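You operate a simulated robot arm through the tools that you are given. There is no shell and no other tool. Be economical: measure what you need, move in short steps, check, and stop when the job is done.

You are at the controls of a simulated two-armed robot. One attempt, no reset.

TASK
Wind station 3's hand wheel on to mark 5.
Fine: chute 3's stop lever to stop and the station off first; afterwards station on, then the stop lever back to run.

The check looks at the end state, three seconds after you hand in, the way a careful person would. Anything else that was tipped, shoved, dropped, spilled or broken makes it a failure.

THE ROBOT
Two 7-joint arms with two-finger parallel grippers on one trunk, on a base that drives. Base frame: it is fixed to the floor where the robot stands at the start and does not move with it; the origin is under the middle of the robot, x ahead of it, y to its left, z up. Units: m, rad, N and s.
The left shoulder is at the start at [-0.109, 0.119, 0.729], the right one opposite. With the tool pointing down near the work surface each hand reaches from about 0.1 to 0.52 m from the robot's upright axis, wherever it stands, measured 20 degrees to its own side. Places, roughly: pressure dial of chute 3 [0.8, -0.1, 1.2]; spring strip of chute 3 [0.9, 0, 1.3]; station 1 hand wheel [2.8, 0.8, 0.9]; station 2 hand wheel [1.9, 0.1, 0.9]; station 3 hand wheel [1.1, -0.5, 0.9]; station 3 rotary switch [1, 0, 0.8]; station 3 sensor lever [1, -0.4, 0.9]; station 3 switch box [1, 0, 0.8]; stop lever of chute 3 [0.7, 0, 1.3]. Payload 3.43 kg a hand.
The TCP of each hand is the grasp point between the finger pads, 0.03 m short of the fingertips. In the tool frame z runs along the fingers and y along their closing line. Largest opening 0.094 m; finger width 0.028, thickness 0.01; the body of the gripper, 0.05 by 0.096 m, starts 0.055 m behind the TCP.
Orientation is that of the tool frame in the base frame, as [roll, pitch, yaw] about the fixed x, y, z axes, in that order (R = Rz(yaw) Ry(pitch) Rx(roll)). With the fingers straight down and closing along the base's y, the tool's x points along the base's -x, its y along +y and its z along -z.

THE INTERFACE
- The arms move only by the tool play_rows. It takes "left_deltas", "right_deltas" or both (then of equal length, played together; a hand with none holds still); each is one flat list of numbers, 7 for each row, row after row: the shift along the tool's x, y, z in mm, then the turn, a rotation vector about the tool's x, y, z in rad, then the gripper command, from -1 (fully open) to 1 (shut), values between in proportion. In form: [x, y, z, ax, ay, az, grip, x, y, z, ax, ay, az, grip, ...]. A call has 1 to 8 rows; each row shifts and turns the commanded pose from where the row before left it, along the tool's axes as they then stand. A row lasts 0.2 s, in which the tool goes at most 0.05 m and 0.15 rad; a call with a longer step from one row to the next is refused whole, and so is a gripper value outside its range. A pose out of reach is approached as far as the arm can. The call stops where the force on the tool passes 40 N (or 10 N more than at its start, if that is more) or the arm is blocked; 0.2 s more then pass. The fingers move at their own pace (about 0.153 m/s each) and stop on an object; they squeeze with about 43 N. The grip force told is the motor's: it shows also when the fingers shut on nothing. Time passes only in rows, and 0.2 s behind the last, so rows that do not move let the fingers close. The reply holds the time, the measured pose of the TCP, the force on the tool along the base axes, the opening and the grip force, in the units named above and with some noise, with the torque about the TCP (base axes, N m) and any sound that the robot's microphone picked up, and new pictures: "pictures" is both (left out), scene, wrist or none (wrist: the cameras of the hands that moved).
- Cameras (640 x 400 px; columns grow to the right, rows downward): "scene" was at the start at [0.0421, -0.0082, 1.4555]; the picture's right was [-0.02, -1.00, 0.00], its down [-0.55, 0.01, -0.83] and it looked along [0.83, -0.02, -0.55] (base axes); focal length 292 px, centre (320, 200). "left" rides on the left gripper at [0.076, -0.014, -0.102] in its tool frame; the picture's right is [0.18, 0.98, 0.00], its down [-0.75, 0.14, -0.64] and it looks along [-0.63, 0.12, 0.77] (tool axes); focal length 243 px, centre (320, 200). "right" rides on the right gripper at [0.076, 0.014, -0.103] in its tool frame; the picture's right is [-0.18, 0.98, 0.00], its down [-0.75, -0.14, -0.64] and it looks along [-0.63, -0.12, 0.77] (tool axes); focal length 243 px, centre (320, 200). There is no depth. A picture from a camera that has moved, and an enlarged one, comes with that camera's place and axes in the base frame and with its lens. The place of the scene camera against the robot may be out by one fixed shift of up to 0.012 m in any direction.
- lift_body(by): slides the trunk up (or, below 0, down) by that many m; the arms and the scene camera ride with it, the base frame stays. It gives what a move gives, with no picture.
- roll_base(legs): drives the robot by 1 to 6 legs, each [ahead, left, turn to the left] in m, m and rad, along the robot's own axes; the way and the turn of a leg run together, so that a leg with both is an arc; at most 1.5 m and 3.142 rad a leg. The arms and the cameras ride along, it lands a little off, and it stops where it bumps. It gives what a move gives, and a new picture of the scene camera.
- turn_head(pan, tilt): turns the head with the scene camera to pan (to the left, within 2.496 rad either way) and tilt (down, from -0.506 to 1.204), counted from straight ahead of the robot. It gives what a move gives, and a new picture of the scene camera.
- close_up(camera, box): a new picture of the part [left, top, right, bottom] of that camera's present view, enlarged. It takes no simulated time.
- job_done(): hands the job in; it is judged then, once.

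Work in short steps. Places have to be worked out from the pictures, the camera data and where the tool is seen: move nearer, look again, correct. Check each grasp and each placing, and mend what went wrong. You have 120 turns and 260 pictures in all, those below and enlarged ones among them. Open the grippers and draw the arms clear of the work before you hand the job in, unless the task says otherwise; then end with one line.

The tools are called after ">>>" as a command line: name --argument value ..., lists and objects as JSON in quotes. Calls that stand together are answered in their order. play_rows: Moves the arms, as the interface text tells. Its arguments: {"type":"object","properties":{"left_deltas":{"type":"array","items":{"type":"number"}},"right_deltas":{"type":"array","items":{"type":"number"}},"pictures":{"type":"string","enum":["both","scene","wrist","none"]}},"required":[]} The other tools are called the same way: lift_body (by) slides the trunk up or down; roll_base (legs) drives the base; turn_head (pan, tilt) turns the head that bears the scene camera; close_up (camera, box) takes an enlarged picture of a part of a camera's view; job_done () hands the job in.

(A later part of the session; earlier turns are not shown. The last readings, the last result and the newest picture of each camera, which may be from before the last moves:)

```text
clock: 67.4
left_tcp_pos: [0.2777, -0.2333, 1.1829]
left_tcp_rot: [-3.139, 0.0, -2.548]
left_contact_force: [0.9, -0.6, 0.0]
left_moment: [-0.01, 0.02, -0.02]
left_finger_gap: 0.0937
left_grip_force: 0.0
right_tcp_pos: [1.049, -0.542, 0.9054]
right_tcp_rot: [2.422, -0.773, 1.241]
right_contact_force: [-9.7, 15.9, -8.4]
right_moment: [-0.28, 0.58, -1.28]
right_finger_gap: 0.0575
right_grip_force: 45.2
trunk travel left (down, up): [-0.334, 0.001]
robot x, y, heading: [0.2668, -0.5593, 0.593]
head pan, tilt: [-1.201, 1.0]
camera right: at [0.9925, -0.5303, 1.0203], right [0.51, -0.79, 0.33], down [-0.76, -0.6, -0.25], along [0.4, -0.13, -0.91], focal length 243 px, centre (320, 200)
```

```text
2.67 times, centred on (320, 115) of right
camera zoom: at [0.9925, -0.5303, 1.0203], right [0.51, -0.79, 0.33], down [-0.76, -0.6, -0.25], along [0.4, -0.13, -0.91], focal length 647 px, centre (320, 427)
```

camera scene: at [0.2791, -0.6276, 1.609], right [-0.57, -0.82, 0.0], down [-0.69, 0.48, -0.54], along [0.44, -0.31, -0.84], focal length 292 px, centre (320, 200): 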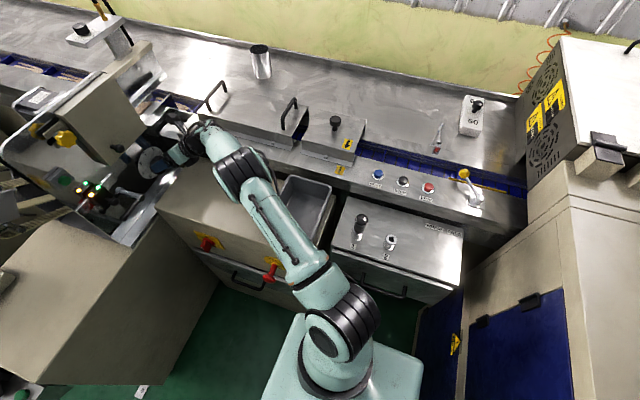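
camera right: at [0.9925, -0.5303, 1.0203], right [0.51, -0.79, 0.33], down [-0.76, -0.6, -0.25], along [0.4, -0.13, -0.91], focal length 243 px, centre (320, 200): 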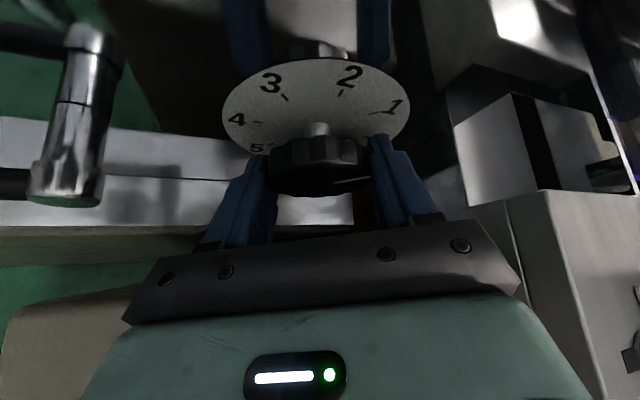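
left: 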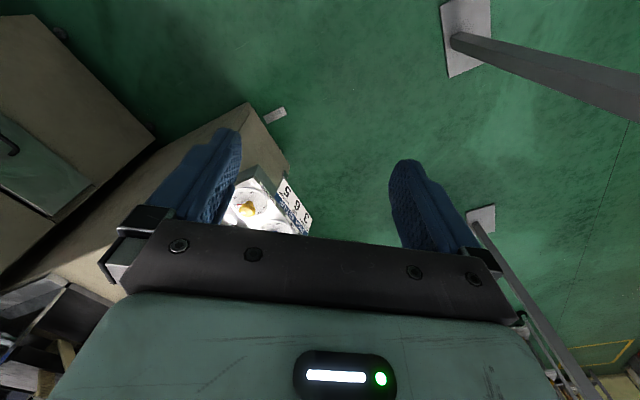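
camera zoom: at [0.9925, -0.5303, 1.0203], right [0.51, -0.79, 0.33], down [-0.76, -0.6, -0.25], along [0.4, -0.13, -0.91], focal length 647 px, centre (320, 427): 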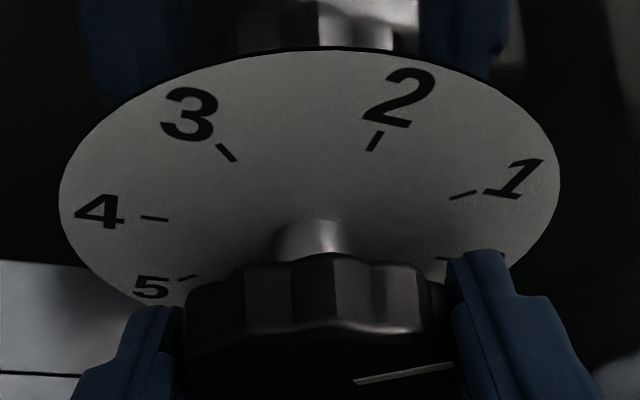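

Stroke 1 done (~46°, mark near 1). I open, roll back around the knob, ready to regrasp.

>>> play_rows --right_deltas '[0, 0, 0, 0, 0, 0, -0.6, 0, 0, 0, 0, 0, 0, -0.6, 0, 0, 0, 0.0792, 0.0035, 0.1068, -0.6, 0, 0, 0, 0.0792, 0.0035, 0.1068, -0.6, 0, 0, 0, 0.0792, 0.0035, 0.1068, -0.6, 0, 0, 0, 0.0792, 0.0035, 0.1068, -0.6, 0, 0, 0, 0.0792, 0.0035, 0.1068, -0.6, 0, 0, 0, 0.0792, 0.0035, 0.1068, -0.6]' --pictures "wrist"

>>> close_up --camera "right" --box '[200, 70, 440, 220]'

```text
clock: 69.2
left_tcp_pos: [0.2789, -0.2355, 1.1852]
left_tcp_rot: [3.141, 0.001, -2.547]
left_contact_force: [0.0, 0.0, 0.5]
left_moment: [0.02, 0.0, 0.0]
left_finger_gap: 0.0939
left_grip_force: 0.1
right_tcp_pos: [1.0492, -0.5482, 0.9085]
right_tcp_rot: [-2.648, -0.879, 0.294]
right_contact_force: [0.0, -0.4, -0.6]
right_moment: [0.01, -0.01, -0.02]
right_finger_gap: 0.0754
right_grip_force: 0.1
trunk travel left (down, up): [-0.334, 0.001]
robot x, y, heading: [0.2688, -0.5543, 0.593]
head pan, tilt: [-1.201, 1.0]
camera right: at [1.0515, -0.6115, 1.0193], right [0.48, -0.76, -0.44], down [-0.87, -0.45, -0.18], along [-0.06, 0.47, -0.88], focal length 243 px, centre (320, 200)
```

right: 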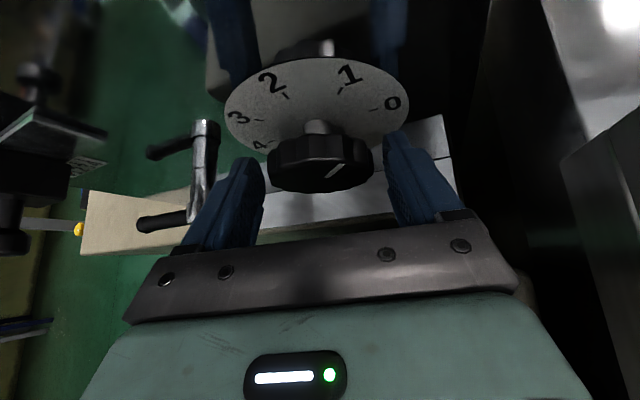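

```text
2.67 times, centred on (320, 145) of right
camera zoom: at [1.0515, -0.6115, 1.0193], right [0.48, -0.76, -0.44], down [-0.87, -0.45, -0.18], along [-0.06, 0.47, -0.88], focal length 647 px, centre (320, 347)
```

zoom: 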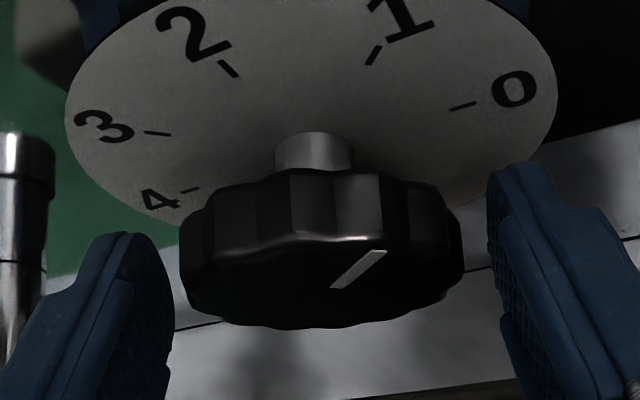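

>>> play_rows --right_deltas '[-1.3, -1, 4, 0, 0, 0, 1, 0, 0, 0, 0, 0, 0, 1, 0, 0, 0, -0.0792, -0.0035, -0.1068, 1, 0, 0, 0, -0.0792, -0.0035, -0.1068, 1, 0, 0, 0, -0.0792, -0.0035, -0.1068, 1, 0, 0, 0, -0.0792, -0.0035, -0.1068, 1, 0, 0, 0, -0.0792, -0.0035, -0.1068, 1, 0, 0, 0, -0.0792, -0.0035, -0.1068, 1]' --pictures "none"

>>> play_rows --right_deltas '[0, 0, 0, 0, 0, 0, -0.6, 0, 0, 0, 0, 0, 0, -0.6, 0, 0, 0, 0.0792, 0.0035, 0.1068, -0.6, 0, 0, 0, 0.0792, 0.0035, 0.1068, -0.6, 0, 0, 0, 0.0792, 0.0035, 0.1068, -0.6, 0, 0, 0, 0.0792, 0.0035, 0.1068, -0.6, 0, 0, 0, 0.0792, 0.0035, 0.1068, -0.6, 0, 0, 0, 0.0792, 0.0035, 0.1068, -0.6]' --pictures "wrist"

>>> close_up --camera "right" --box '[200, 70, 440, 220]'

```text
clock: 71.0
left_tcp_pos: [0.2746, -0.2347, 1.184]
left_tcp_rot: [-3.138, 0.004, -2.546]
left_contact_force: [0.6, -0.3, 0.6]
left_moment: [0.03, 0.03, 0.0]
left_finger_gap: 0.094
left_grip_force: 0.1
right_tcp_pos: [1.0472, -0.544, 0.906]
right_tcp_rot: [2.415, -0.774, 1.244]
right_contact_force: [-26.6, -2.8, 10.5]
right_moment: [-0.14, 0.25, -0.81]
right_finger_gap: 0.0574
right_grip_force: 44.9
trunk travel left (down, up): [-0.334, 0.001]
robot x, y, heading: [0.2716, -0.5576, 0.596]
head pan, tilt: [-1.201, 1.0]
```

```text
clock: 72.8
left_tcp_pos: [0.2774, -0.2354, 1.1841]
left_tcp_rot: [3.141, 0.001, -2.547]
left_contact_force: [0.4, -0.3, 0.0]
left_moment: [-0.03, 0.01, 0.04]
left_finger_gap: 0.0938
left_grip_force: 0.1
right_tcp_pos: [1.0537, -0.5459, 0.9031]
right_tcp_rot: [-2.648, -0.878, 0.293]
right_contact_force: [-0.9, -0.7, -0.7]
right_moment: [-0.01, -0.02, 0.04]
right_finger_gap: 0.0752
right_grip_force: 0.0
trunk travel left (down, up): [-0.334, 0.001]
robot x, y, heading: [0.2684, -0.5583, 0.591]
head pan, tilt: [-1.201, 1.0]
camera right: at [1.0546, -0.6085, 1.0149], right [0.48, -0.76, -0.44], down [-0.87, -0.45, -0.18], along [-0.07, 0.47, -0.88], focal length 243 px, centre (320, 200)
```

right: 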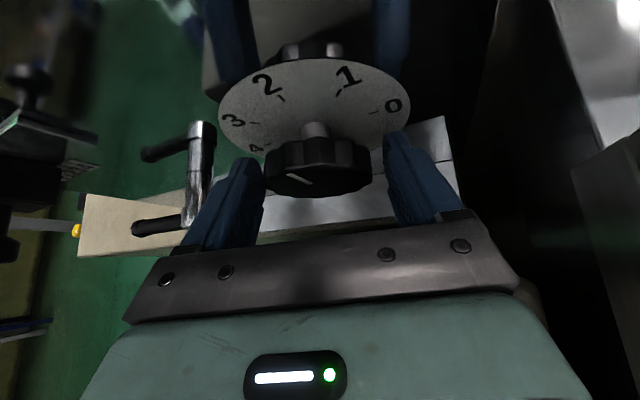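

```text
2.67 times, centred on (320, 145) of right
camera zoom: at [1.0546, -0.6085, 1.0149], right [0.48, -0.76, -0.44], down [-0.87, -0.45, -0.18], along [-0.07, 0.47, -0.88], focal length 647 px, centre (320, 347)
```

zoom: 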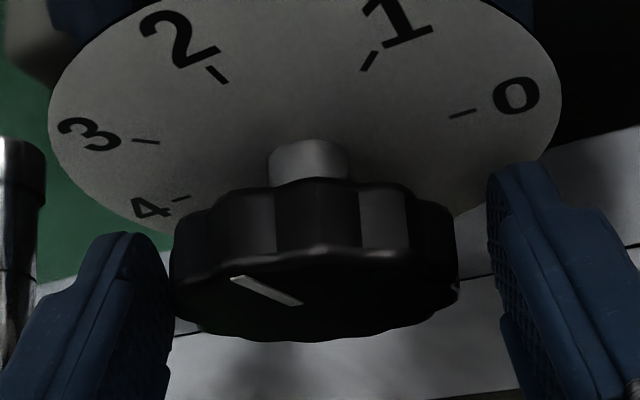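

Two strokes: mark at 2. I repeat for stroke three.

>>> play_rows --right_deltas '[0, -1, 0, 0, 0, 0, 1, 0, 0, 0, 0, 0, 0, 1, 0, 0, 0, -0.0792, -0.0035, -0.1068, 1, 0, 0, 0, -0.0792, -0.0035, -0.1068, 1, 0, 0, 0, -0.0792, -0.0035, -0.1068, 1, 0, 0, 0, -0.0792, -0.0035, -0.1068, 1, 0, 0, 0, -0.0792, -0.0035, -0.1068, 1, 0, 0, 0, -0.0792, -0.0035, -0.1068, 1]' --pictures "none"

>>> play_rows --right_deltas '[0, 0, 0, 0, 0, 0, -0.6, 0, 0, 0, 0, 0, 0, -0.6, 0, 0, 0, 0.0792, 0.0035, 0.1068, -0.6, 0, 0, 0, 0.0792, 0.0035, 0.1068, -0.6, 0, 0, 0, 0.0792, 0.0035, 0.1068, -0.6, 0, 0, 0, 0.0792, 0.0035, 0.1068, -0.6, 0, 0, 0, 0.0792, 0.0035, 0.1068, -0.6, 0, 0, 0, 0.0792, 0.0035, 0.1068, -0.6]' --pictures "none"

>>> close_up --camera "right" --box '[200, 70, 440, 220]'

```text
clock: 74.6
left_tcp_pos: [0.2788, -0.2344, 1.1857]
left_tcp_rot: [-3.141, -0.001, -2.547]
left_contact_force: [-0.3, 0.3, -0.1]
left_moment: [0.0, 0.04, 0.01]
left_finger_gap: 0.0942
left_grip_force: 0.1
right_tcp_pos: [1.0505, -0.5428, 0.9036]
right_tcp_rot: [2.419, -0.775, 1.242]
right_contact_force: [1.2, 4.5, -1.8]
right_moment: [-0.06, 0.08, -1.25]
right_finger_gap: 0.0575
right_grip_force: 44.6
trunk travel left (down, up): [-0.334, 0.001]
robot x, y, heading: [0.2684, -0.5567, 0.6]
head pan, tilt: [-1.201, 1.0]
```

```text
clock: 76.4
left_tcp_pos: [0.278, -0.234, 1.1846]
left_tcp_rot: [-3.141, 0.001, -2.546]
left_contact_force: [-0.5, 0.3, 1.8]
left_moment: [-0.01, 0.0, 0.0]
left_finger_gap: 0.094
left_grip_force: 0.1
right_tcp_pos: [1.052, -0.5437, 0.9031]
right_tcp_rot: [-2.648, -0.879, 0.293]
right_contact_force: [0.3, -0.6, -0.2]
right_moment: [0.01, 0.0, -0.03]
right_finger_gap: 0.0753
right_grip_force: 0.1
trunk travel left (down, up): [-0.334, 0.001]
robot x, y, heading: [0.2651, -0.5553, 0.597]
head pan, tilt: [-1.201, 1.0]
```

```text
2.67 times, centred on (320, 145) of right
camera zoom: at [1.0533, -0.6067, 1.0154], right [0.48, -0.76, -0.44], down [-0.87, -0.45, -0.18], along [-0.07, 0.47, -0.88], focal length 647 px, centre (320, 347)
```

zoom: 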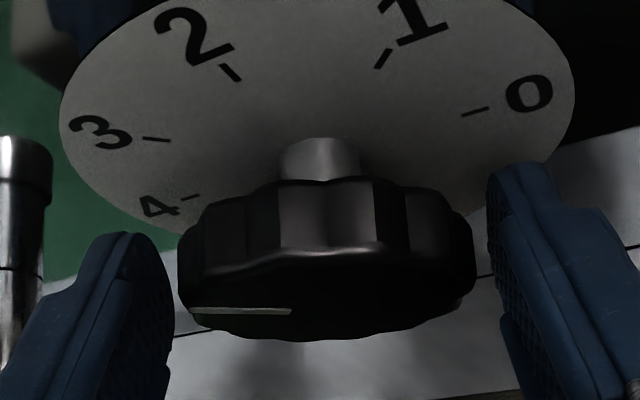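

Mark now ≈3. Stroke four.

>>> play_rows --right_deltas '[0, 0, 0, 0, 0, 0, 1, 0, 0, 0, 0, 0, 0, 1, 0, 0, 0, -0.0792, -0.0035, -0.1068, 1, 0, 0, 0, -0.0792, -0.0035, -0.1068, 1, 0, 0, 0, -0.0792, -0.0035, -0.1068, 1, 0, 0, 0, -0.0792, -0.0035, -0.1068, 1, 0, 0, 0, -0.0792, -0.0035, -0.1068, 1, 0, 0, 0, -0.0792, -0.0035, -0.1068, 1]' --pictures "none"

>>> play_rows --right_deltas '[0, 0, 0, 0, 0, 0, -0.6, 0, 0, 0, 0, 0, 0, -0.6, 0, 0, 0, 0.0792, 0.0035, 0.1068, -0.6, 0, 0, 0, 0.0792, 0.0035, 0.1068, -0.6, 0, 0, 0, 0.0792, 0.0035, 0.1068, -0.6, 0, 0, 0, 0.0792, 0.0035, 0.1068, -0.6, 0, 0, 0, 0.0792, 0.0035, 0.1068, -0.6, 0, 0, 0, 0.0792, 0.0035, 0.1068, -0.6]' --pictures "none"

>>> close_up --camera "right" --box '[200, 70, 440, 220]'

```text
clock: 78.2
left_tcp_pos: [0.2792, -0.2333, 1.1843]
left_tcp_rot: [3.141, -0.001, -2.547]
left_contact_force: [-0.1, 0.7, 0.2]
left_moment: [0.02, 0.02, -0.03]
left_finger_gap: 0.0943
left_grip_force: 0.0
right_tcp_pos: [1.0508, -0.5435, 0.9035]
right_tcp_rot: [2.42, -0.775, 1.236]
right_contact_force: [5.1, 0.4, -2.2]
right_moment: [-0.06, 0.09, -1.41]
right_finger_gap: 0.0579
right_grip_force: 44.7
trunk travel left (down, up): [-0.334, 0.001]
robot x, y, heading: [0.27, -0.5573, 0.593]
head pan, tilt: [-1.201, 1.0]
```

```text
clock: 80.0
left_tcp_pos: [0.278, -0.2354, 1.1826]
left_tcp_rot: [3.141, 0.002, -2.546]
left_contact_force: [0.5, 0.0, -0.5]
left_moment: [0.01, 0.01, -0.02]
left_finger_gap: 0.0939
left_grip_force: 0.0
right_tcp_pos: [1.0514, -0.5436, 0.9041]
right_tcp_rot: [-2.648, -0.877, 0.294]
right_contact_force: [-0.8, 0.0, -0.7]
right_moment: [-0.01, -0.03, 0.04]
right_finger_gap: 0.0752
right_grip_force: 0.1
trunk travel left (down, up): [-0.334, 0.001]
robot x, y, heading: [0.2642, -0.5548, 0.597]
head pan, tilt: [-1.201, 1.0]
```

```text
2.67 times, centred on (320, 145) of right
camera zoom: at [1.053, -0.6072, 1.0158], right [0.48, -0.76, -0.44], down [-0.87, -0.45, -0.18], along [-0.07, 0.47, -0.88], focal length 647 px, centre (320, 347)
```

zoom: 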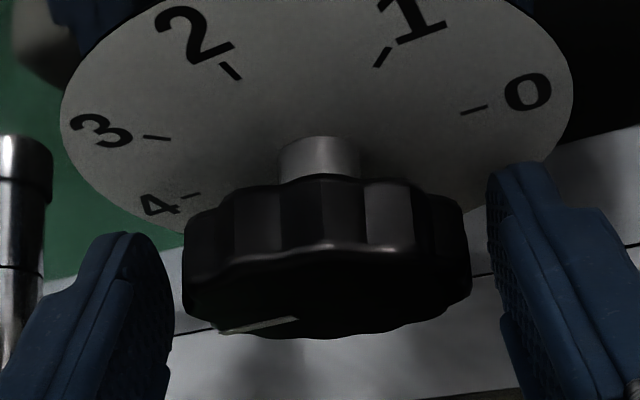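

Mark ≈4. Last stroke of 0.72 rad, then I release and back away for a frontal look.

>>> play_rows --right_deltas '[0, 0, 0, 0, 0, 0, 1, 0, 0, 0, 0, 0, 0, 1, 0, 0, 0, -0.0792, -0.0035, -0.1068, 1, 0, 0, 0, -0.0792, -0.0035, -0.1068, 1, 0, 0, 0, -0.0792, -0.0035, -0.1068, 1, 0, 0, 0, -0.0792, -0.0035, -0.1068, 1, 0, 0, 0, -0.0792, -0.0035, -0.1068, 1, 0, 0, 0, -0.036, -0.0016, -0.048, 1]' --pictures "none"

>>> play_rows --right_deltas '[0, 0, 0, 0, 0, 0, -0.6, 0, 0, 0, 0, 0, 0, -0.6, 0, 0, 0, 0.0792, 0.0035, 0.1068, -0.6, 0, 0, 0, 0.0792, 0.0035, 0.1068, -0.6, 0, 0, -30, 0.0792, 0.0035, 0.1068, -0.6, 0, 0, -40, 0, 0, 0, -0.6, 0, 0, -40, 0, 0, 0, -0.6, 0, 0, -40, 0, 0, 0, -0.6]' --pictures "both"

>>> close_up --camera "right" --box '[240, 0, 400, 100]'

>>> close_up --camera "scene" --box '[110, 130, 190, 180]'

```text
clock: 81.8
left_tcp_pos: [0.2766, -0.2347, 1.1845]
left_tcp_rot: [-3.141, 0.001, -2.547]
left_contact_force: [0.0, -0.4, 0.3]
left_moment: [0.01, -0.01, 0.01]
left_finger_gap: 0.0938
left_grip_force: 0.0
right_tcp_pos: [1.0509, -0.5437, 0.9031]
right_tcp_rot: [2.508, -0.814, 1.176]
right_contact_force: [-7.1, 2.1, 0.3]
right_moment: [-0.03, 0.11, -1.48]
right_finger_gap: 0.0583
right_grip_force: 45.5
trunk travel left (down, up): [-0.334, 0.001]
robot x, y, heading: [0.2697, -0.5552, 0.594]
head pan, tilt: [-1.201, 1.0]
```

```text
clock: 83.6
left_tcp_pos: [0.2768, -0.2359, 1.1837]
left_tcp_rot: [3.141, 0.003, -2.546]
left_contact_force: [-0.5, -0.2, -0.3]
left_moment: [0.0, -0.03, -0.01]
left_finger_gap: 0.0942
left_grip_force: 0.1
right_tcp_pos: [0.9528, -0.6162, 0.9967]
right_tcp_rot: [3.109, -0.932, 0.711]
right_contact_force: [-0.7, -0.1, 0.8]
right_moment: [0.02, 0.0, -0.02]
right_finger_gap: 0.075
right_grip_force: 0.1
trunk travel left (down, up): [-0.334, 0.001]
robot x, y, heading: [0.2697, -0.5563, 0.598]
head pan, tilt: [-1.201, 1.0]
camera scene: at [0.2773, -0.6286, 1.6089], right [-0.57, -0.82, 0.0], down [-0.69, 0.48, -0.54], along [0.45, -0.31, -0.84], focal length 292 px, centre (320, 200)
camera right: at [0.9319, -0.649, 1.1187], right [0.54, -0.83, -0.13], down [-0.83, -0.5, -0.22], along [0.12, 0.23, -0.97], focal length 243 px, centre (320, 200)
```

scene: 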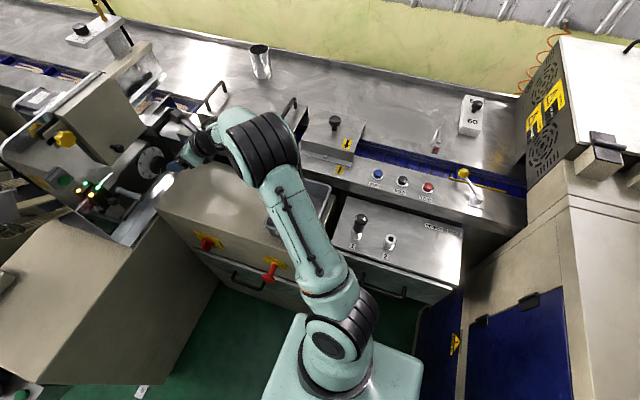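
right: 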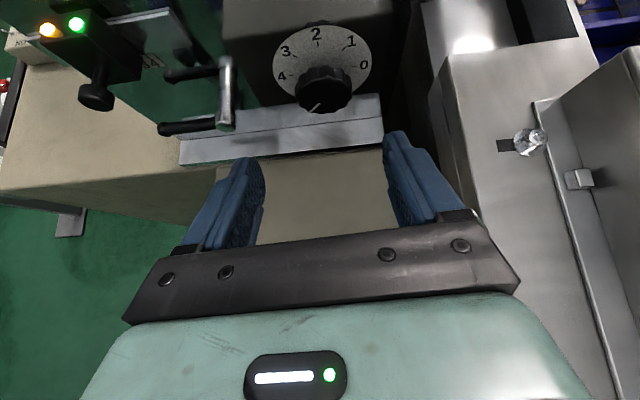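

```text
4.00 times, centred on (320, 50) of right
camera zoom: at [0.9319, -0.649, 1.1187], right [0.54, -0.83, -0.13], down [-0.83, -0.5, -0.22], along [0.12, 0.23, -0.97], focal length 970 px, centre (320, 800)
```

zoom: 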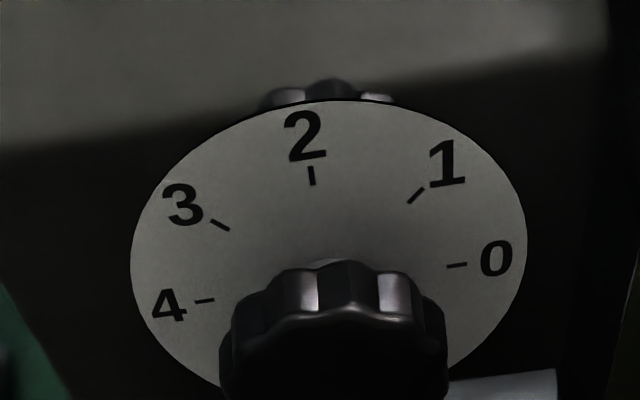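

```text
8.00 times, centred on (150, 155) of scene
camera zoom: at [0.2773, -0.6286, 1.6089], right [-0.57, -0.82, 0.0], down [-0.69, 0.48, -0.54], along [0.45, -0.31, -0.84], focal length 2334 px, centre (1680, 560)
```

zoom: 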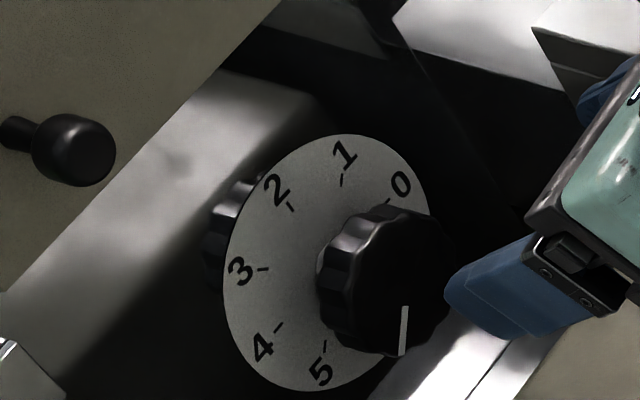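

>>> close_up --camera "right" --box '[265, 20, 385, 120]'

>>> close_up --camera "scene" --box '[132, 140, 172, 180]'

```text
4.00 times, centred on (325, 70) of right
camera zoom: at [0.9319, -0.649, 1.1187], right [0.54, -0.83, -0.13], down [-0.83, -0.5, -0.22], along [0.12, 0.23, -0.97], focal length 970 px, centre (300, 720)
```

zoom: 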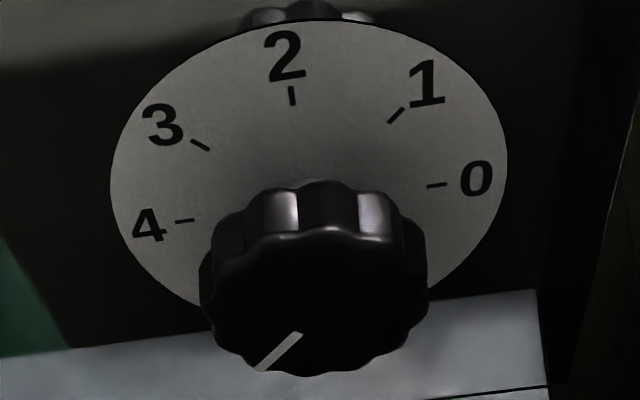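

```text
10.00 times, centred on (152, 160) of scene
camera zoom: at [0.2773, -0.6286, 1.6089], right [-0.57, -0.82, 0.0], down [-0.69, 0.48, -0.54], along [0.45, -0.31, -0.84], focal length 2917 px, centre (2000, 600)
```

zoom: 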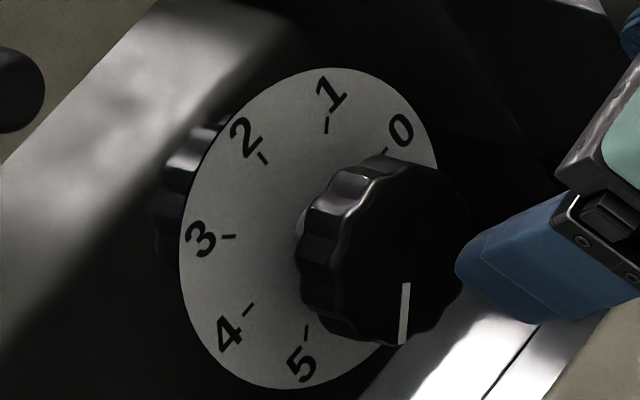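

Computed in 3D from both cameras the mark is within ~2° of 5. I withdraw the hand, sweep it left and close the fingers, to go back to the switch.

>>> play_rows --right_deltas '[0, 0, -40, 0, 0, 0, 1, 0, 0, -40, 0, 0, 0, 1, 0, 0, -40, 0, 0, 0, 1, 0, 0, -40, 0, 0, 0, 1, 0, -42, 0, 0, 0, 0, 1, 0, -42, 0, 0, 0, 0, 1, 0, -42, 0, 0, 0, 0, 1, 0, -42, 0, 0, 0, 0, 1]' --pictures "none"

>>> play_rows --right_deltas '[0, -42, 0, 0, 0.08, 0, 1, 0, -42, 0, 0, 0.08, 0, 1, 0, -42, 0, 0, 0.08, 0, 1, 0, -42, 0, 0, 0, 0, 1]' --pictures "both"

```text
clock: 85.4
left_tcp_pos: [0.2775, -0.2352, 1.1845]
left_tcp_rot: [3.141, 0.001, -2.547]
left_contact_force: [0.1, 0.5, 0.0]
left_moment: [0.02, 0.0, 0.0]
left_finger_gap: 0.094
left_grip_force: 0.0
right_tcp_pos: [0.7447, -0.5669, 1.0828]
right_tcp_rot: [3.108, -0.931, 0.711]
right_contact_force: [-0.1, -0.1, -0.2]
right_moment: [0.05, 0.0, 0.02]
right_finger_gap: 0.0
right_grip_force: 33.3
trunk travel left (down, up): [-0.334, 0.001]
robot x, y, heading: [0.2666, -0.5598, 0.601]
head pan, tilt: [-1.201, 1.0]
```

```text
clock: 86.4
left_tcp_pos: [0.2773, -0.2339, 1.1848]
left_tcp_rot: [-3.141, 0.003, -2.545]
left_contact_force: [-0.1, 0.7, 0.7]
left_moment: [0.0, 0.01, 0.06]
left_finger_gap: 0.0941
left_grip_force: 0.2
right_tcp_pos: [0.6503, -0.4282, 1.0852]
right_tcp_rot: [3.086, -1.172, 0.734]
right_contact_force: [-0.5, -0.1, -0.2]
right_moment: [-0.01, 0.02, -0.01]
right_finger_gap: 0.0001
right_grip_force: 33.0
right hand out of reach, approached as far as the arm can: row 3
trunk travel left (down, up): [-0.334, 0.001]
robot x, y, heading: [0.2671, -0.5543, 0.599]
head pan, tilt: [-1.201, 1.0]
camera scene: at [0.2779, -0.6274, 1.609], right [-0.57, -0.82, 0.0], down [-0.69, 0.48, -0.54], along [0.45, -0.31, -0.84], focal length 292 px, centre (320, 200)
camera right: at [0.6062, -0.4773, 1.1952], right [0.57, -0.81, -0.15], down [-0.77, -0.46, -0.45], along [0.3, 0.37, -0.88], focal length 243 px, centre (320, 200)
```

scene: 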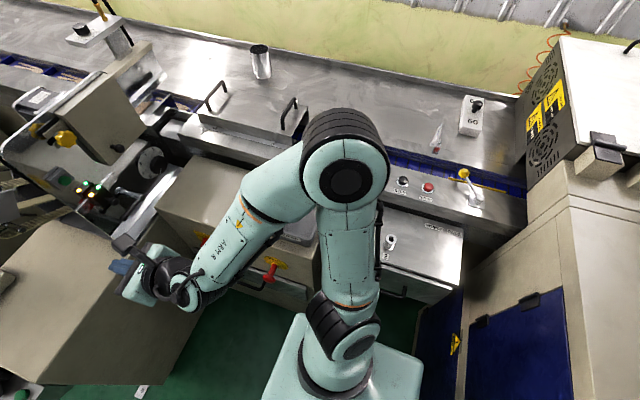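
right: 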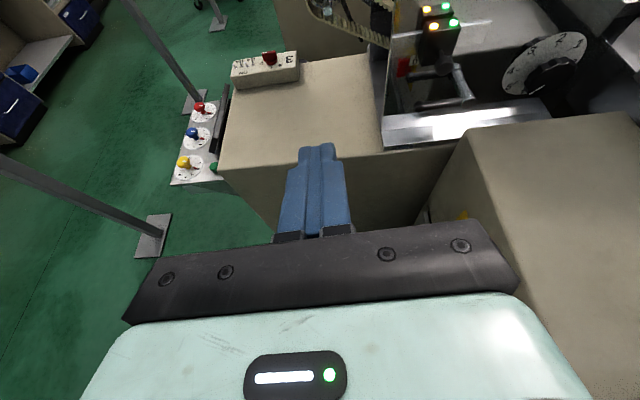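

Everything looks undisturbed. I lower the trunk, then drive left and forward to the switch.

>>> lift_body --by -0.15

>>> roll_base --legs '[[0, 0.11, 0], [0.25, 0, 0]]'

>>> turn_head --pan -0.15 --tilt 0.65

>>> close_up --camera "right" --box '[0, 0, 640, 400]'

```text
clock: 88.1
left_tcp_pos: [0.2786, -0.2345, 1.0348]
left_tcp_rot: [-3.14, 0.001, -2.545]
left_contact_force: [0.0, 0.0, 0.3]
left_moment: [0.01, -0.02, -0.02]
left_finger_gap: 0.0939
left_grip_force: 0.0
right_tcp_pos: [0.653, -0.4271, 0.9366]
right_tcp_rot: [3.086, -1.172, 0.734]
right_contact_force: [0.9, -0.1, 0.3]
right_moment: [0.0, 0.01, -0.02]
right_finger_gap: 0.0
right_grip_force: 32.4
trunk travel left (down, up): [-0.184, 0.151]
robot x, y, heading: [0.2731, -0.5551, 0.598]
head pan, tilt: [-1.201, 1.0]
```

```text
clock: 91.2
left_tcp_pos: [0.4232, -0.0057, 1.0342]
left_tcp_rot: [3.14, 0.001, -2.541]
left_contact_force: [0.5, -0.1, -0.5]
left_moment: [0.02, 0.01, -0.01]
left_finger_gap: 0.0942
left_grip_force: 0.1
right_tcp_pos: [0.7984, -0.1961, 0.9377]
right_tcp_rot: [3.091, -1.169, 0.738]
right_contact_force: [0.9, -0.2, -0.4]
right_moment: [-0.02, -0.01, 0.0]
right_finger_gap: 0.0
right_grip_force: 33.0
trunk travel left (down, up): [-0.184, 0.151]
robot x, y, heading: [0.4116, -0.332, 0.601]
head pan, tilt: [-1.201, 1.0]
camera scene: at [0.4283, -0.3961, 1.4556], right [-0.56, -0.83, 0.0], down [-0.7, 0.47, -0.54], along [0.45, -0.3, -0.84], focal length 292 px, centre (320, 200)
```

scene: 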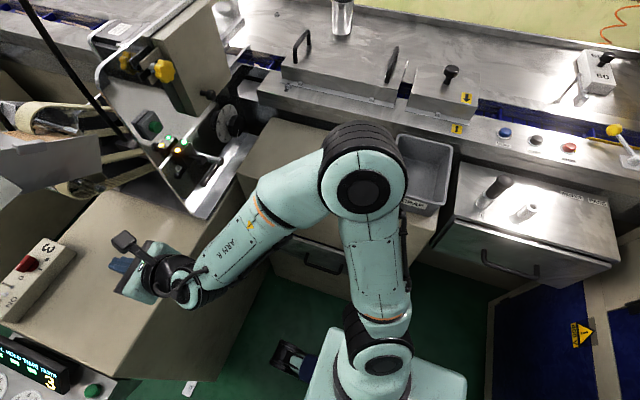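

```text
clock: 92.5
left_tcp_pos: [0.4217, -0.0061, 1.0341]
left_tcp_rot: [-3.141, 0.002, -2.54]
left_contact_force: [0.1, 0.5, -0.5]
left_moment: [0.01, 0.0, 0.03]
left_finger_gap: 0.0942
left_grip_force: 0.0
right_tcp_pos: [0.7971, -0.197, 0.9381]
right_tcp_rot: [3.089, -1.171, 0.738]
right_contact_force: [1.0, 0.5, 0.5]
right_moment: [-0.01, -0.01, 0.03]
right_finger_gap: 0.0001
right_grip_force: 33.1
trunk travel left (down, up): [-0.184, 0.151]
robot x, y, heading: [0.4163, -0.3298, 0.601]
head pan, tilt: [-0.15, 0.649]
camera scene: at [0.4482, -0.3194, 1.4833], right [0.44, -0.9, 0.0], down [-0.54, -0.26, -0.8], along [0.72, 0.35, -0.6], focal length 292 px, centre (320, 200)
```

scene: 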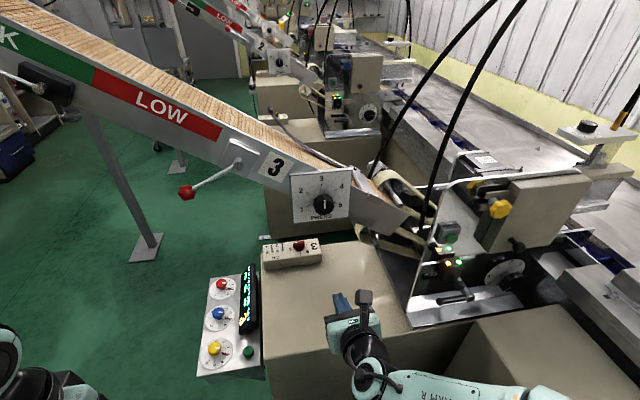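

```text
1.00 times, centred on (320, 200) of right (not enlarged: the box is as wide or as high as the picture)
camera zoom: at [0.7544, -0.2479, 1.0482], right [0.57, -0.81, -0.15], down [-0.77, -0.46, -0.45], along [0.29, 0.37, -0.88], focal length 243 px, centre (320, 200)
```

zoom: 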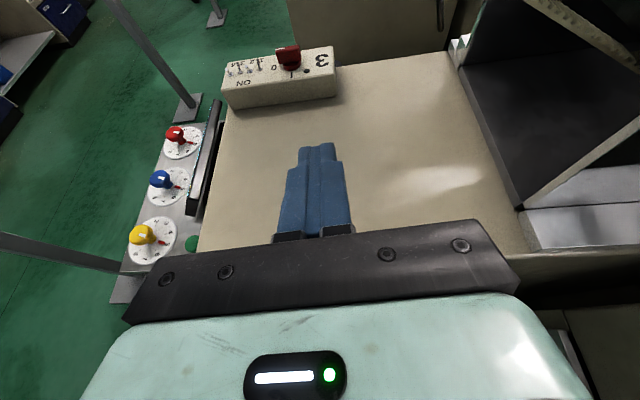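

Same stance as before; the knob is now crosswise at 0. To turn it on (counter-clockwise) I push its right end forward with the closed fingers. Approaching.

>>> play_rows --right_deltas '[2, -7.3, 42, 0, 0, 0, 1, 2, -7.3, 42, 0, 0, 0, 1, 2, -7.3, 42, 0, 0, 0, 1, 2, -7.3, 42, 0, 0, 0, 1, 0.5, 0, 42, 0, 0, 0, 1]' --pictures "wrist"

>>> close_up --camera "right" --box '[240, 80, 400, 180]'

```text
clock: 93.7
left_tcp_pos: [0.4229, -0.0049, 1.0339]
left_tcp_rot: [3.14, 0.002, -2.541]
left_contact_force: [0.0, 0.1, 0.2]
left_moment: [-0.01, -0.01, 0.02]
left_finger_gap: 0.0942
left_grip_force: 0.0
right_tcp_pos: [0.9318, -0.0515, 0.8632]
right_tcp_rot: [3.09, -1.171, 0.738]
right_contact_force: [0.4, -0.2, -0.2]
right_moment: [-0.01, -0.05, -0.03]
right_finger_gap: 0.0
right_grip_force: 32.8
trunk travel left (down, up): [-0.184, 0.151]
robot x, y, heading: [0.419, -0.326, 0.602]
head pan, tilt: [-0.15, 0.649]
camera right: at [0.8888, -0.1012, 0.973], right [0.57, -0.81, -0.15], down [-0.77, -0.46, -0.45], along [0.29, 0.37, -0.88], focal length 243 px, centre (320, 200)
```

right: 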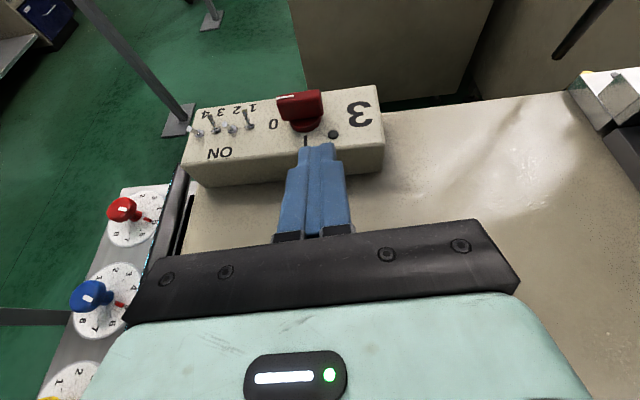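

```text
4.00 times, centred on (320, 130) of right
camera zoom: at [0.8888, -0.1012, 0.973], right [0.57, -0.81, -0.15], down [-0.77, -0.46, -0.45], along [0.29, 0.37, -0.88], focal length 970 px, centre (320, 480)
```

zoom: 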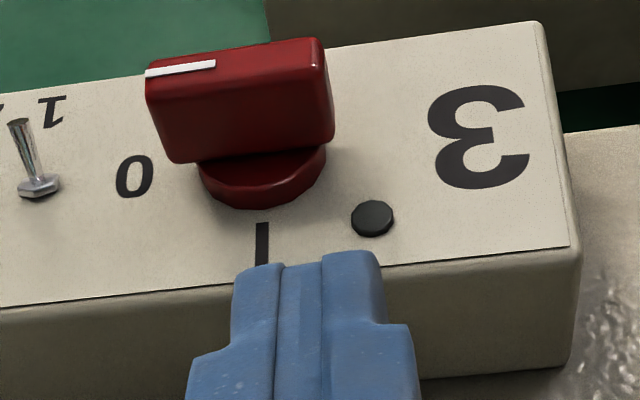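

>>> play_rows --right_deltas '[0, 6, 13, 0, 0, 0, 1, 0, 0, 14, 0, 0, 0, 1, 1, 0, 14, 0, 0, 0, 1]' --pictures "none"

>>> close_up --camera "right" --box '[240, 80, 400, 180]'

```text
clock: 94.5
left_tcp_pos: [0.4228, -0.0057, 1.0344]
left_tcp_rot: [3.141, 0.001, -2.543]
left_contact_force: [0.1, 0.2, 0.4]
left_moment: [0.0, 0.01, 0.01]
left_finger_gap: 0.0939
left_grip_force: 0.0
right_tcp_pos: [0.9653, -0.0319, 0.8497]
right_tcp_rot: [3.088, -1.17, 0.741]
right_contact_force: [0.1, -1.0, -0.2]
right_moment: [-0.04, -0.01, -0.01]
right_finger_gap: 0.0001
right_grip_force: 32.4
trunk travel left (down, up): [-0.184, 0.151]
robot x, y, heading: [0.4138, -0.3271, 0.603]
head pan, tilt: [-0.15, 0.649]
```

```text
4.00 times, centred on (320, 130) of right
camera zoom: at [0.9225, -0.0827, 0.9589], right [0.57, -0.81, -0.15], down [-0.77, -0.46, -0.45], along [0.29, 0.37, -0.88], focal length 970 px, centre (320, 480)
```

zoom: 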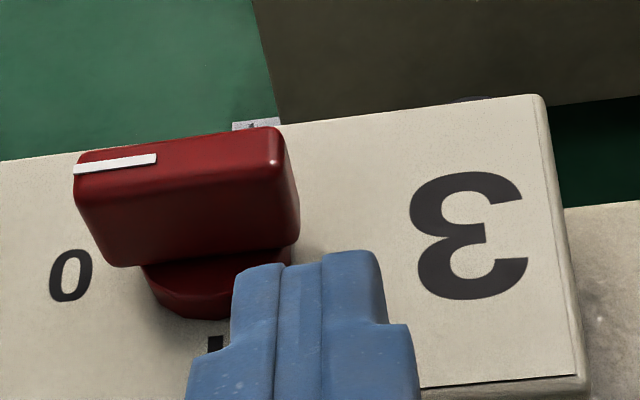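

Lined up with the bar's right end. I push forward horizontally.

>>> play_rows --right_deltas '[3, 0, 7.4, 0, 0, 0, 1, 3, 0, 7.4, 0, 0, 0, 1, 2, 0, 5, 0, 0, 0, 1]' --pictures "none"

>>> close_up --camera "right" --box '[240, 80, 400, 180]'

```text
clock: 95.3
left_tcp_pos: [0.4212, -0.006, 1.034]
left_tcp_rot: [3.141, 0.003, -2.543]
left_contact_force: [-0.6, 0.6, 0.6]
left_moment: [0.0, 0.03, 0.02]
left_finger_gap: 0.0939
left_grip_force: 0.0
right_tcp_pos: [0.981, -0.0205, 0.8503]
right_tcp_rot: [3.09, -1.172, 0.736]
right_contact_force: [-2.7, -5.7, 0.5]
right_moment: [-0.01, -0.03, -0.01]
right_finger_gap: 0.0003
right_grip_force: 32.9
trunk travel left (down, up): [-0.184, 0.151]
robot x, y, heading: [0.414, -0.3258, 0.603]
head pan, tilt: [-0.15, 0.649]
```

```text
4.00 times, centred on (320, 130) of right
camera zoom: at [0.9385, -0.0698, 0.9597], right [0.57, -0.81, -0.15], down [-0.77, -0.46, -0.45], along [0.29, 0.37, -0.88], focal length 970 px, centre (320, 480)
```

zoom: 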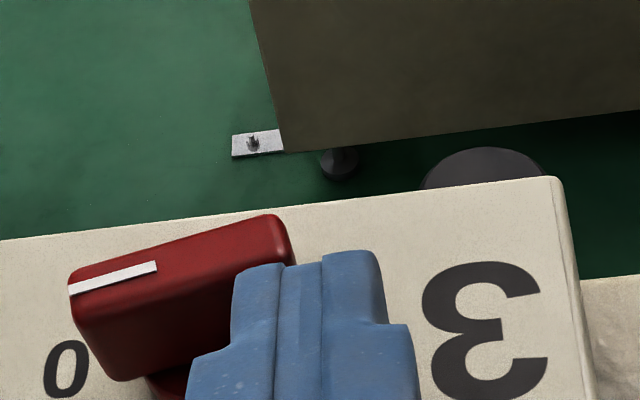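

>>> play_rows --right_deltas '[2, 0, 5, 0, 0, 0, 1, 2, 0, 5, 0, 0, 0, 1, 1, -2, 3, 0, 0, 0, 1]' --pictures "none"

>>> close_up --camera "right" --box '[220, 80, 380, 180]'

```text
clock: 96.1
left_tcp_pos: [0.4219, -0.0058, 1.034]
left_tcp_rot: [3.141, 0.002, -2.543]
left_contact_force: [-0.7, -0.5, -0.8]
left_moment: [-0.03, 0.03, -0.02]
left_finger_gap: 0.0939
left_grip_force: 0.0
right_tcp_pos: [0.9902, -0.0067, 0.8484]
right_tcp_rot: [3.088, -1.171, 0.74]
right_contact_force: [0.1, -0.3, 0.4]
right_moment: [0.0, 0.05, 0.02]
right_finger_gap: 0.0002
right_grip_force: 33.5
trunk travel left (down, up): [-0.184, 0.151]
robot x, y, heading: [0.4103, -0.3261, 0.605]
head pan, tilt: [-0.15, 0.649]
```

```text
4.00 times, centred on (300, 130) of right
camera zoom: at [0.9474, -0.0579, 0.9592], right [0.57, -0.81, -0.15], down [-0.77, -0.46, -0.45], along [0.29, 0.37, -0.88], focal length 970 px, centre (400, 480)
```

zoom: 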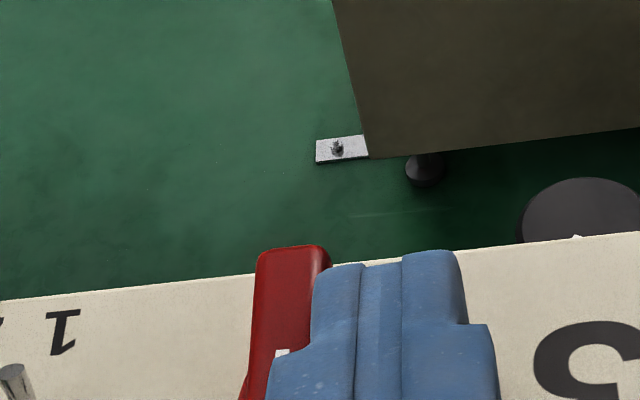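

The knob snapped to I. I withdraw straight back and verify.

>>> play_rows --right_deltas '[0, 5, 0, 0, 0, 0, 1, 3, 0, -20, 0, 0, 0, 1, 3, 0, -40, 0, 0, 0, 1, 0, 0, -45, 0, 0, 0, 1, 0, 0, -45, 0, 0, 0, 1, 0, 0, -40, 0, 0, 0, 1]' --pictures "none"

>>> close_up --camera "right" --box '[200, 20, 400, 145]'

>>> close_up --camera "scene" --box '[360, 210, 560, 335]'

```text
clock: 97.5
left_tcp_pos: [0.4219, -0.0056, 1.0338]
left_tcp_rot: [-3.14, 0.002, -2.541]
left_contact_force: [0.3, 0.3, 0.3]
left_moment: [-0.01, -0.03, 0.02]
left_finger_gap: 0.0939
left_grip_force: 0.1
right_tcp_pos: [0.8576, -0.1198, 0.9289]
right_tcp_rot: [3.088, -1.171, 0.74]
right_contact_force: [-0.4, 0.8, -0.4]
right_moment: [-0.01, 0.01, 0.01]
right_finger_gap: 0.0
right_grip_force: 33.2
trunk travel left (down, up): [-0.184, 0.151]
robot x, y, heading: [0.4144, -0.329, 0.602]
head pan, tilt: [-0.15, 0.649]
```

```text
3.20 times, centred on (300, 82) of right
camera zoom: at [0.8143, -0.1707, 1.039], right [0.57, -0.81, -0.15], down [-0.77, -0.46, -0.45], along [0.29, 0.37, -0.88], focal length 776 px, centre (384, 576)
```

zoom: 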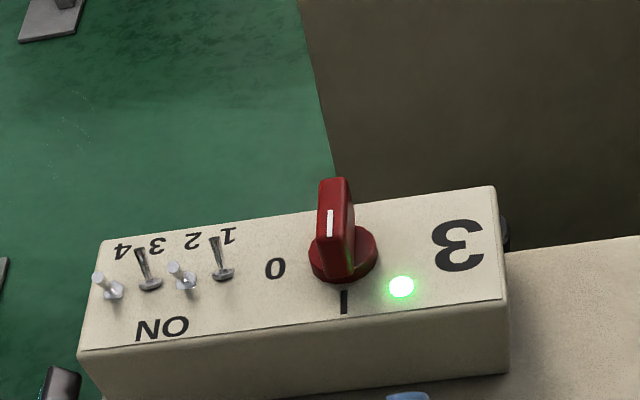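

```text
3.20 times, centred on (460, 272) of scene
camera zoom: at [0.4475, -0.3198, 1.4834], right [0.44, -0.9, 0.0], down [-0.54, -0.26, -0.8], along [0.72, 0.35, -0.6], focal length 934 px, centre (-128, -32)
```

zoom: 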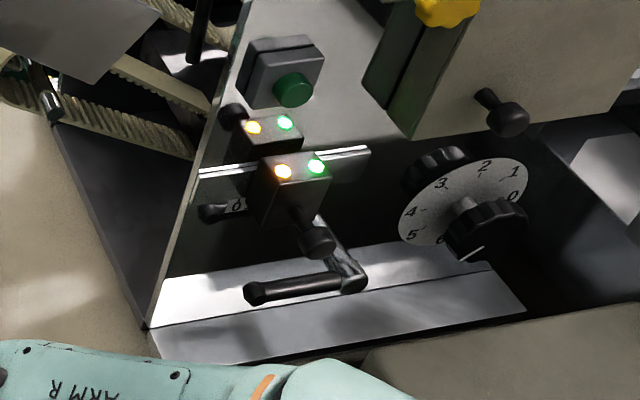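

Station is on (green), toggles unchanged, wheel still at 5. Now the stop lever: I level the tool, back the robot to the earlier stance and raise the trunk.

>>> play_rows --right_deltas '[0, 0, -20, 0, 0.133, 0, 1, 0, 0, -20, 0, 0.133, 0, 1, 0, 0, 0, 0, 0.133, 0, 1]' --pictures "none"

>>> roll_base --legs '[[-0.16, 0, 0], [0, 0.21, 0]]'

>>> lift_body --by 0.15

>>> turn_head --pan 0.15 --tilt 0.4

>>> close_up --camera "right" --box '[0, 0, 640, 400]'

```text
clock: 98.3
left_tcp_pos: [0.4231, -0.0055, 1.0344]
left_tcp_rot: [-3.141, 0.002, -2.54]
left_contact_force: [0.8, 0.7, -0.4]
left_moment: [-0.01, -0.01, -0.01]
left_finger_gap: 0.094
left_grip_force: 0.0
right_tcp_pos: [0.8317, -0.1431, 0.9408]
right_tcp_rot: [2.987, -1.438, 0.842]
right_contact_force: [0.9, 0.5, -0.2]
right_moment: [-0.02, -0.01, 0.03]
right_finger_gap: 0.0
right_grip_force: 32.5
right hand out of reach, approached as far as the arm can: row 3
trunk travel left (down, up): [-0.184, 0.151]
robot x, y, heading: [0.4142, -0.3281, 0.604]
head pan, tilt: [-0.15, 0.649]
```

```text
clock: 101.7
left_tcp_pos: [0.1726, 0.0779, 1.0347]
left_tcp_rot: [-3.141, 0.002, -2.544]
left_contact_force: [0.0, 0.7, 0.4]
left_moment: [0.0, 0.01, 0.0]
left_finger_gap: 0.094
left_grip_force: 0.0
right_tcp_pos: [0.5819, -0.0601, 0.9411]
right_tcp_rot: [2.985, -1.436, 0.843]
right_contact_force: [0.7, 0.4, 0.4]
right_moment: [0.0, 0.03, -0.01]
right_finger_gap: 0.0
right_grip_force: 33.0
trunk travel left (down, up): [-0.184, 0.151]
robot x, y, heading: [0.1672, -0.245, 0.604]
head pan, tilt: [-0.15, 0.649]
camera scene: at [0.1986, -0.235, 1.4833], right [0.43, -0.9, 0.0], down [-0.54, -0.26, -0.8], along [0.72, 0.35, -0.6], focal length 292 px, centre (320, 200)
```

scene: 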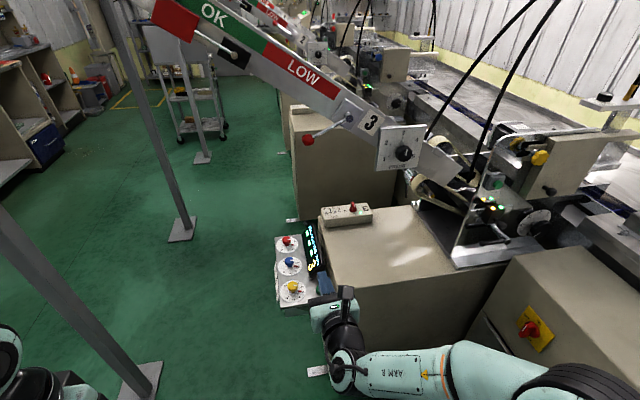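

```text
clock: 103.5
left_tcp_pos: [0.1733, 0.0771, 1.1853]
left_tcp_rot: [-3.14, 0.002, -2.541]
left_contact_force: [0.3, -0.5, -0.3]
left_moment: [-0.02, 0.03, -0.03]
left_finger_gap: 0.0937
left_grip_force: 0.1
right_tcp_pos: [0.5818, -0.0598, 1.0899]
right_tcp_rot: [2.989, -1.435, 0.84]
right_contact_force: [0.3, 0.2, 0.4]
right_moment: [0.02, 0.0, 0.02]
right_finger_gap: 0.0004
right_grip_force: 33.4
trunk travel left (down, up): [-0.334, 0.001]
robot x, y, heading: [0.1633, -0.2418, 0.604]
head pan, tilt: [-0.15, 0.649]
```

```text
clock: 104.3
left_tcp_pos: [0.1739, 0.0781, 1.1841]
left_tcp_rot: [-3.141, 0.001, -2.545]
left_contact_force: [-0.2, -0.1, 0.6]
left_moment: [-0.01, 0.01, 0.03]
left_finger_gap: 0.094
left_grip_force: 0.1
right_tcp_pos: [0.582, -0.0593, 1.0898]
right_tcp_rot: [2.987, -1.437, 0.841]
right_contact_force: [0.0, 0.3, 0.1]
right_moment: [0.0, -0.02, 0.01]
right_finger_gap: 0.0
right_grip_force: 32.7
trunk travel left (down, up): [-0.334, 0.001]
robot x, y, heading: [0.1611, -0.2416, 0.6]
head pan, tilt: [0.15, 0.4]
camera scene: at [0.1853, -0.2121, 1.6591], right [0.68, -0.73, 0.0], down [-0.29, -0.27, -0.92], along [0.67, 0.63, -0.39], focal length 292 px, centre (320, 200)
```

scene: 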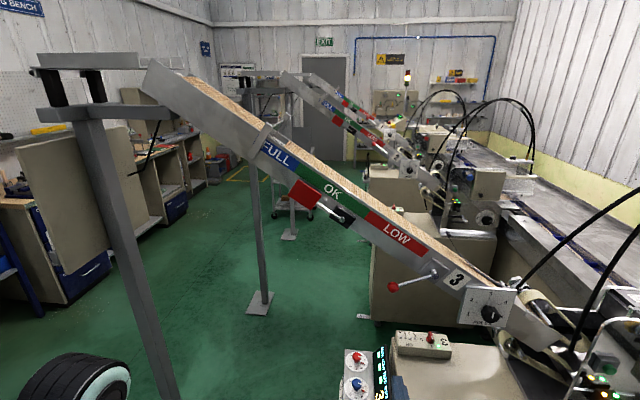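

```text
1.00 times, centred on (320, 200) of right (not enlarged: the box is as wide or as high as the picture)
camera zoom: at [0.5183, -0.1272, 1.1795], right [0.61, -0.78, -0.16], down [-0.65, -0.37, -0.66], along [0.46, 0.51, -0.73], focal length 243 px, centre (320, 200)
```

zoom: 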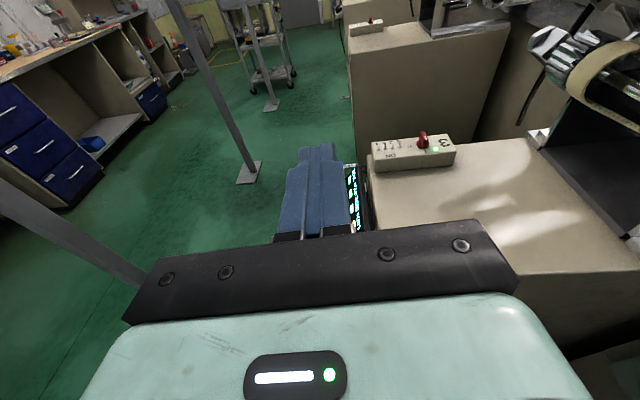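

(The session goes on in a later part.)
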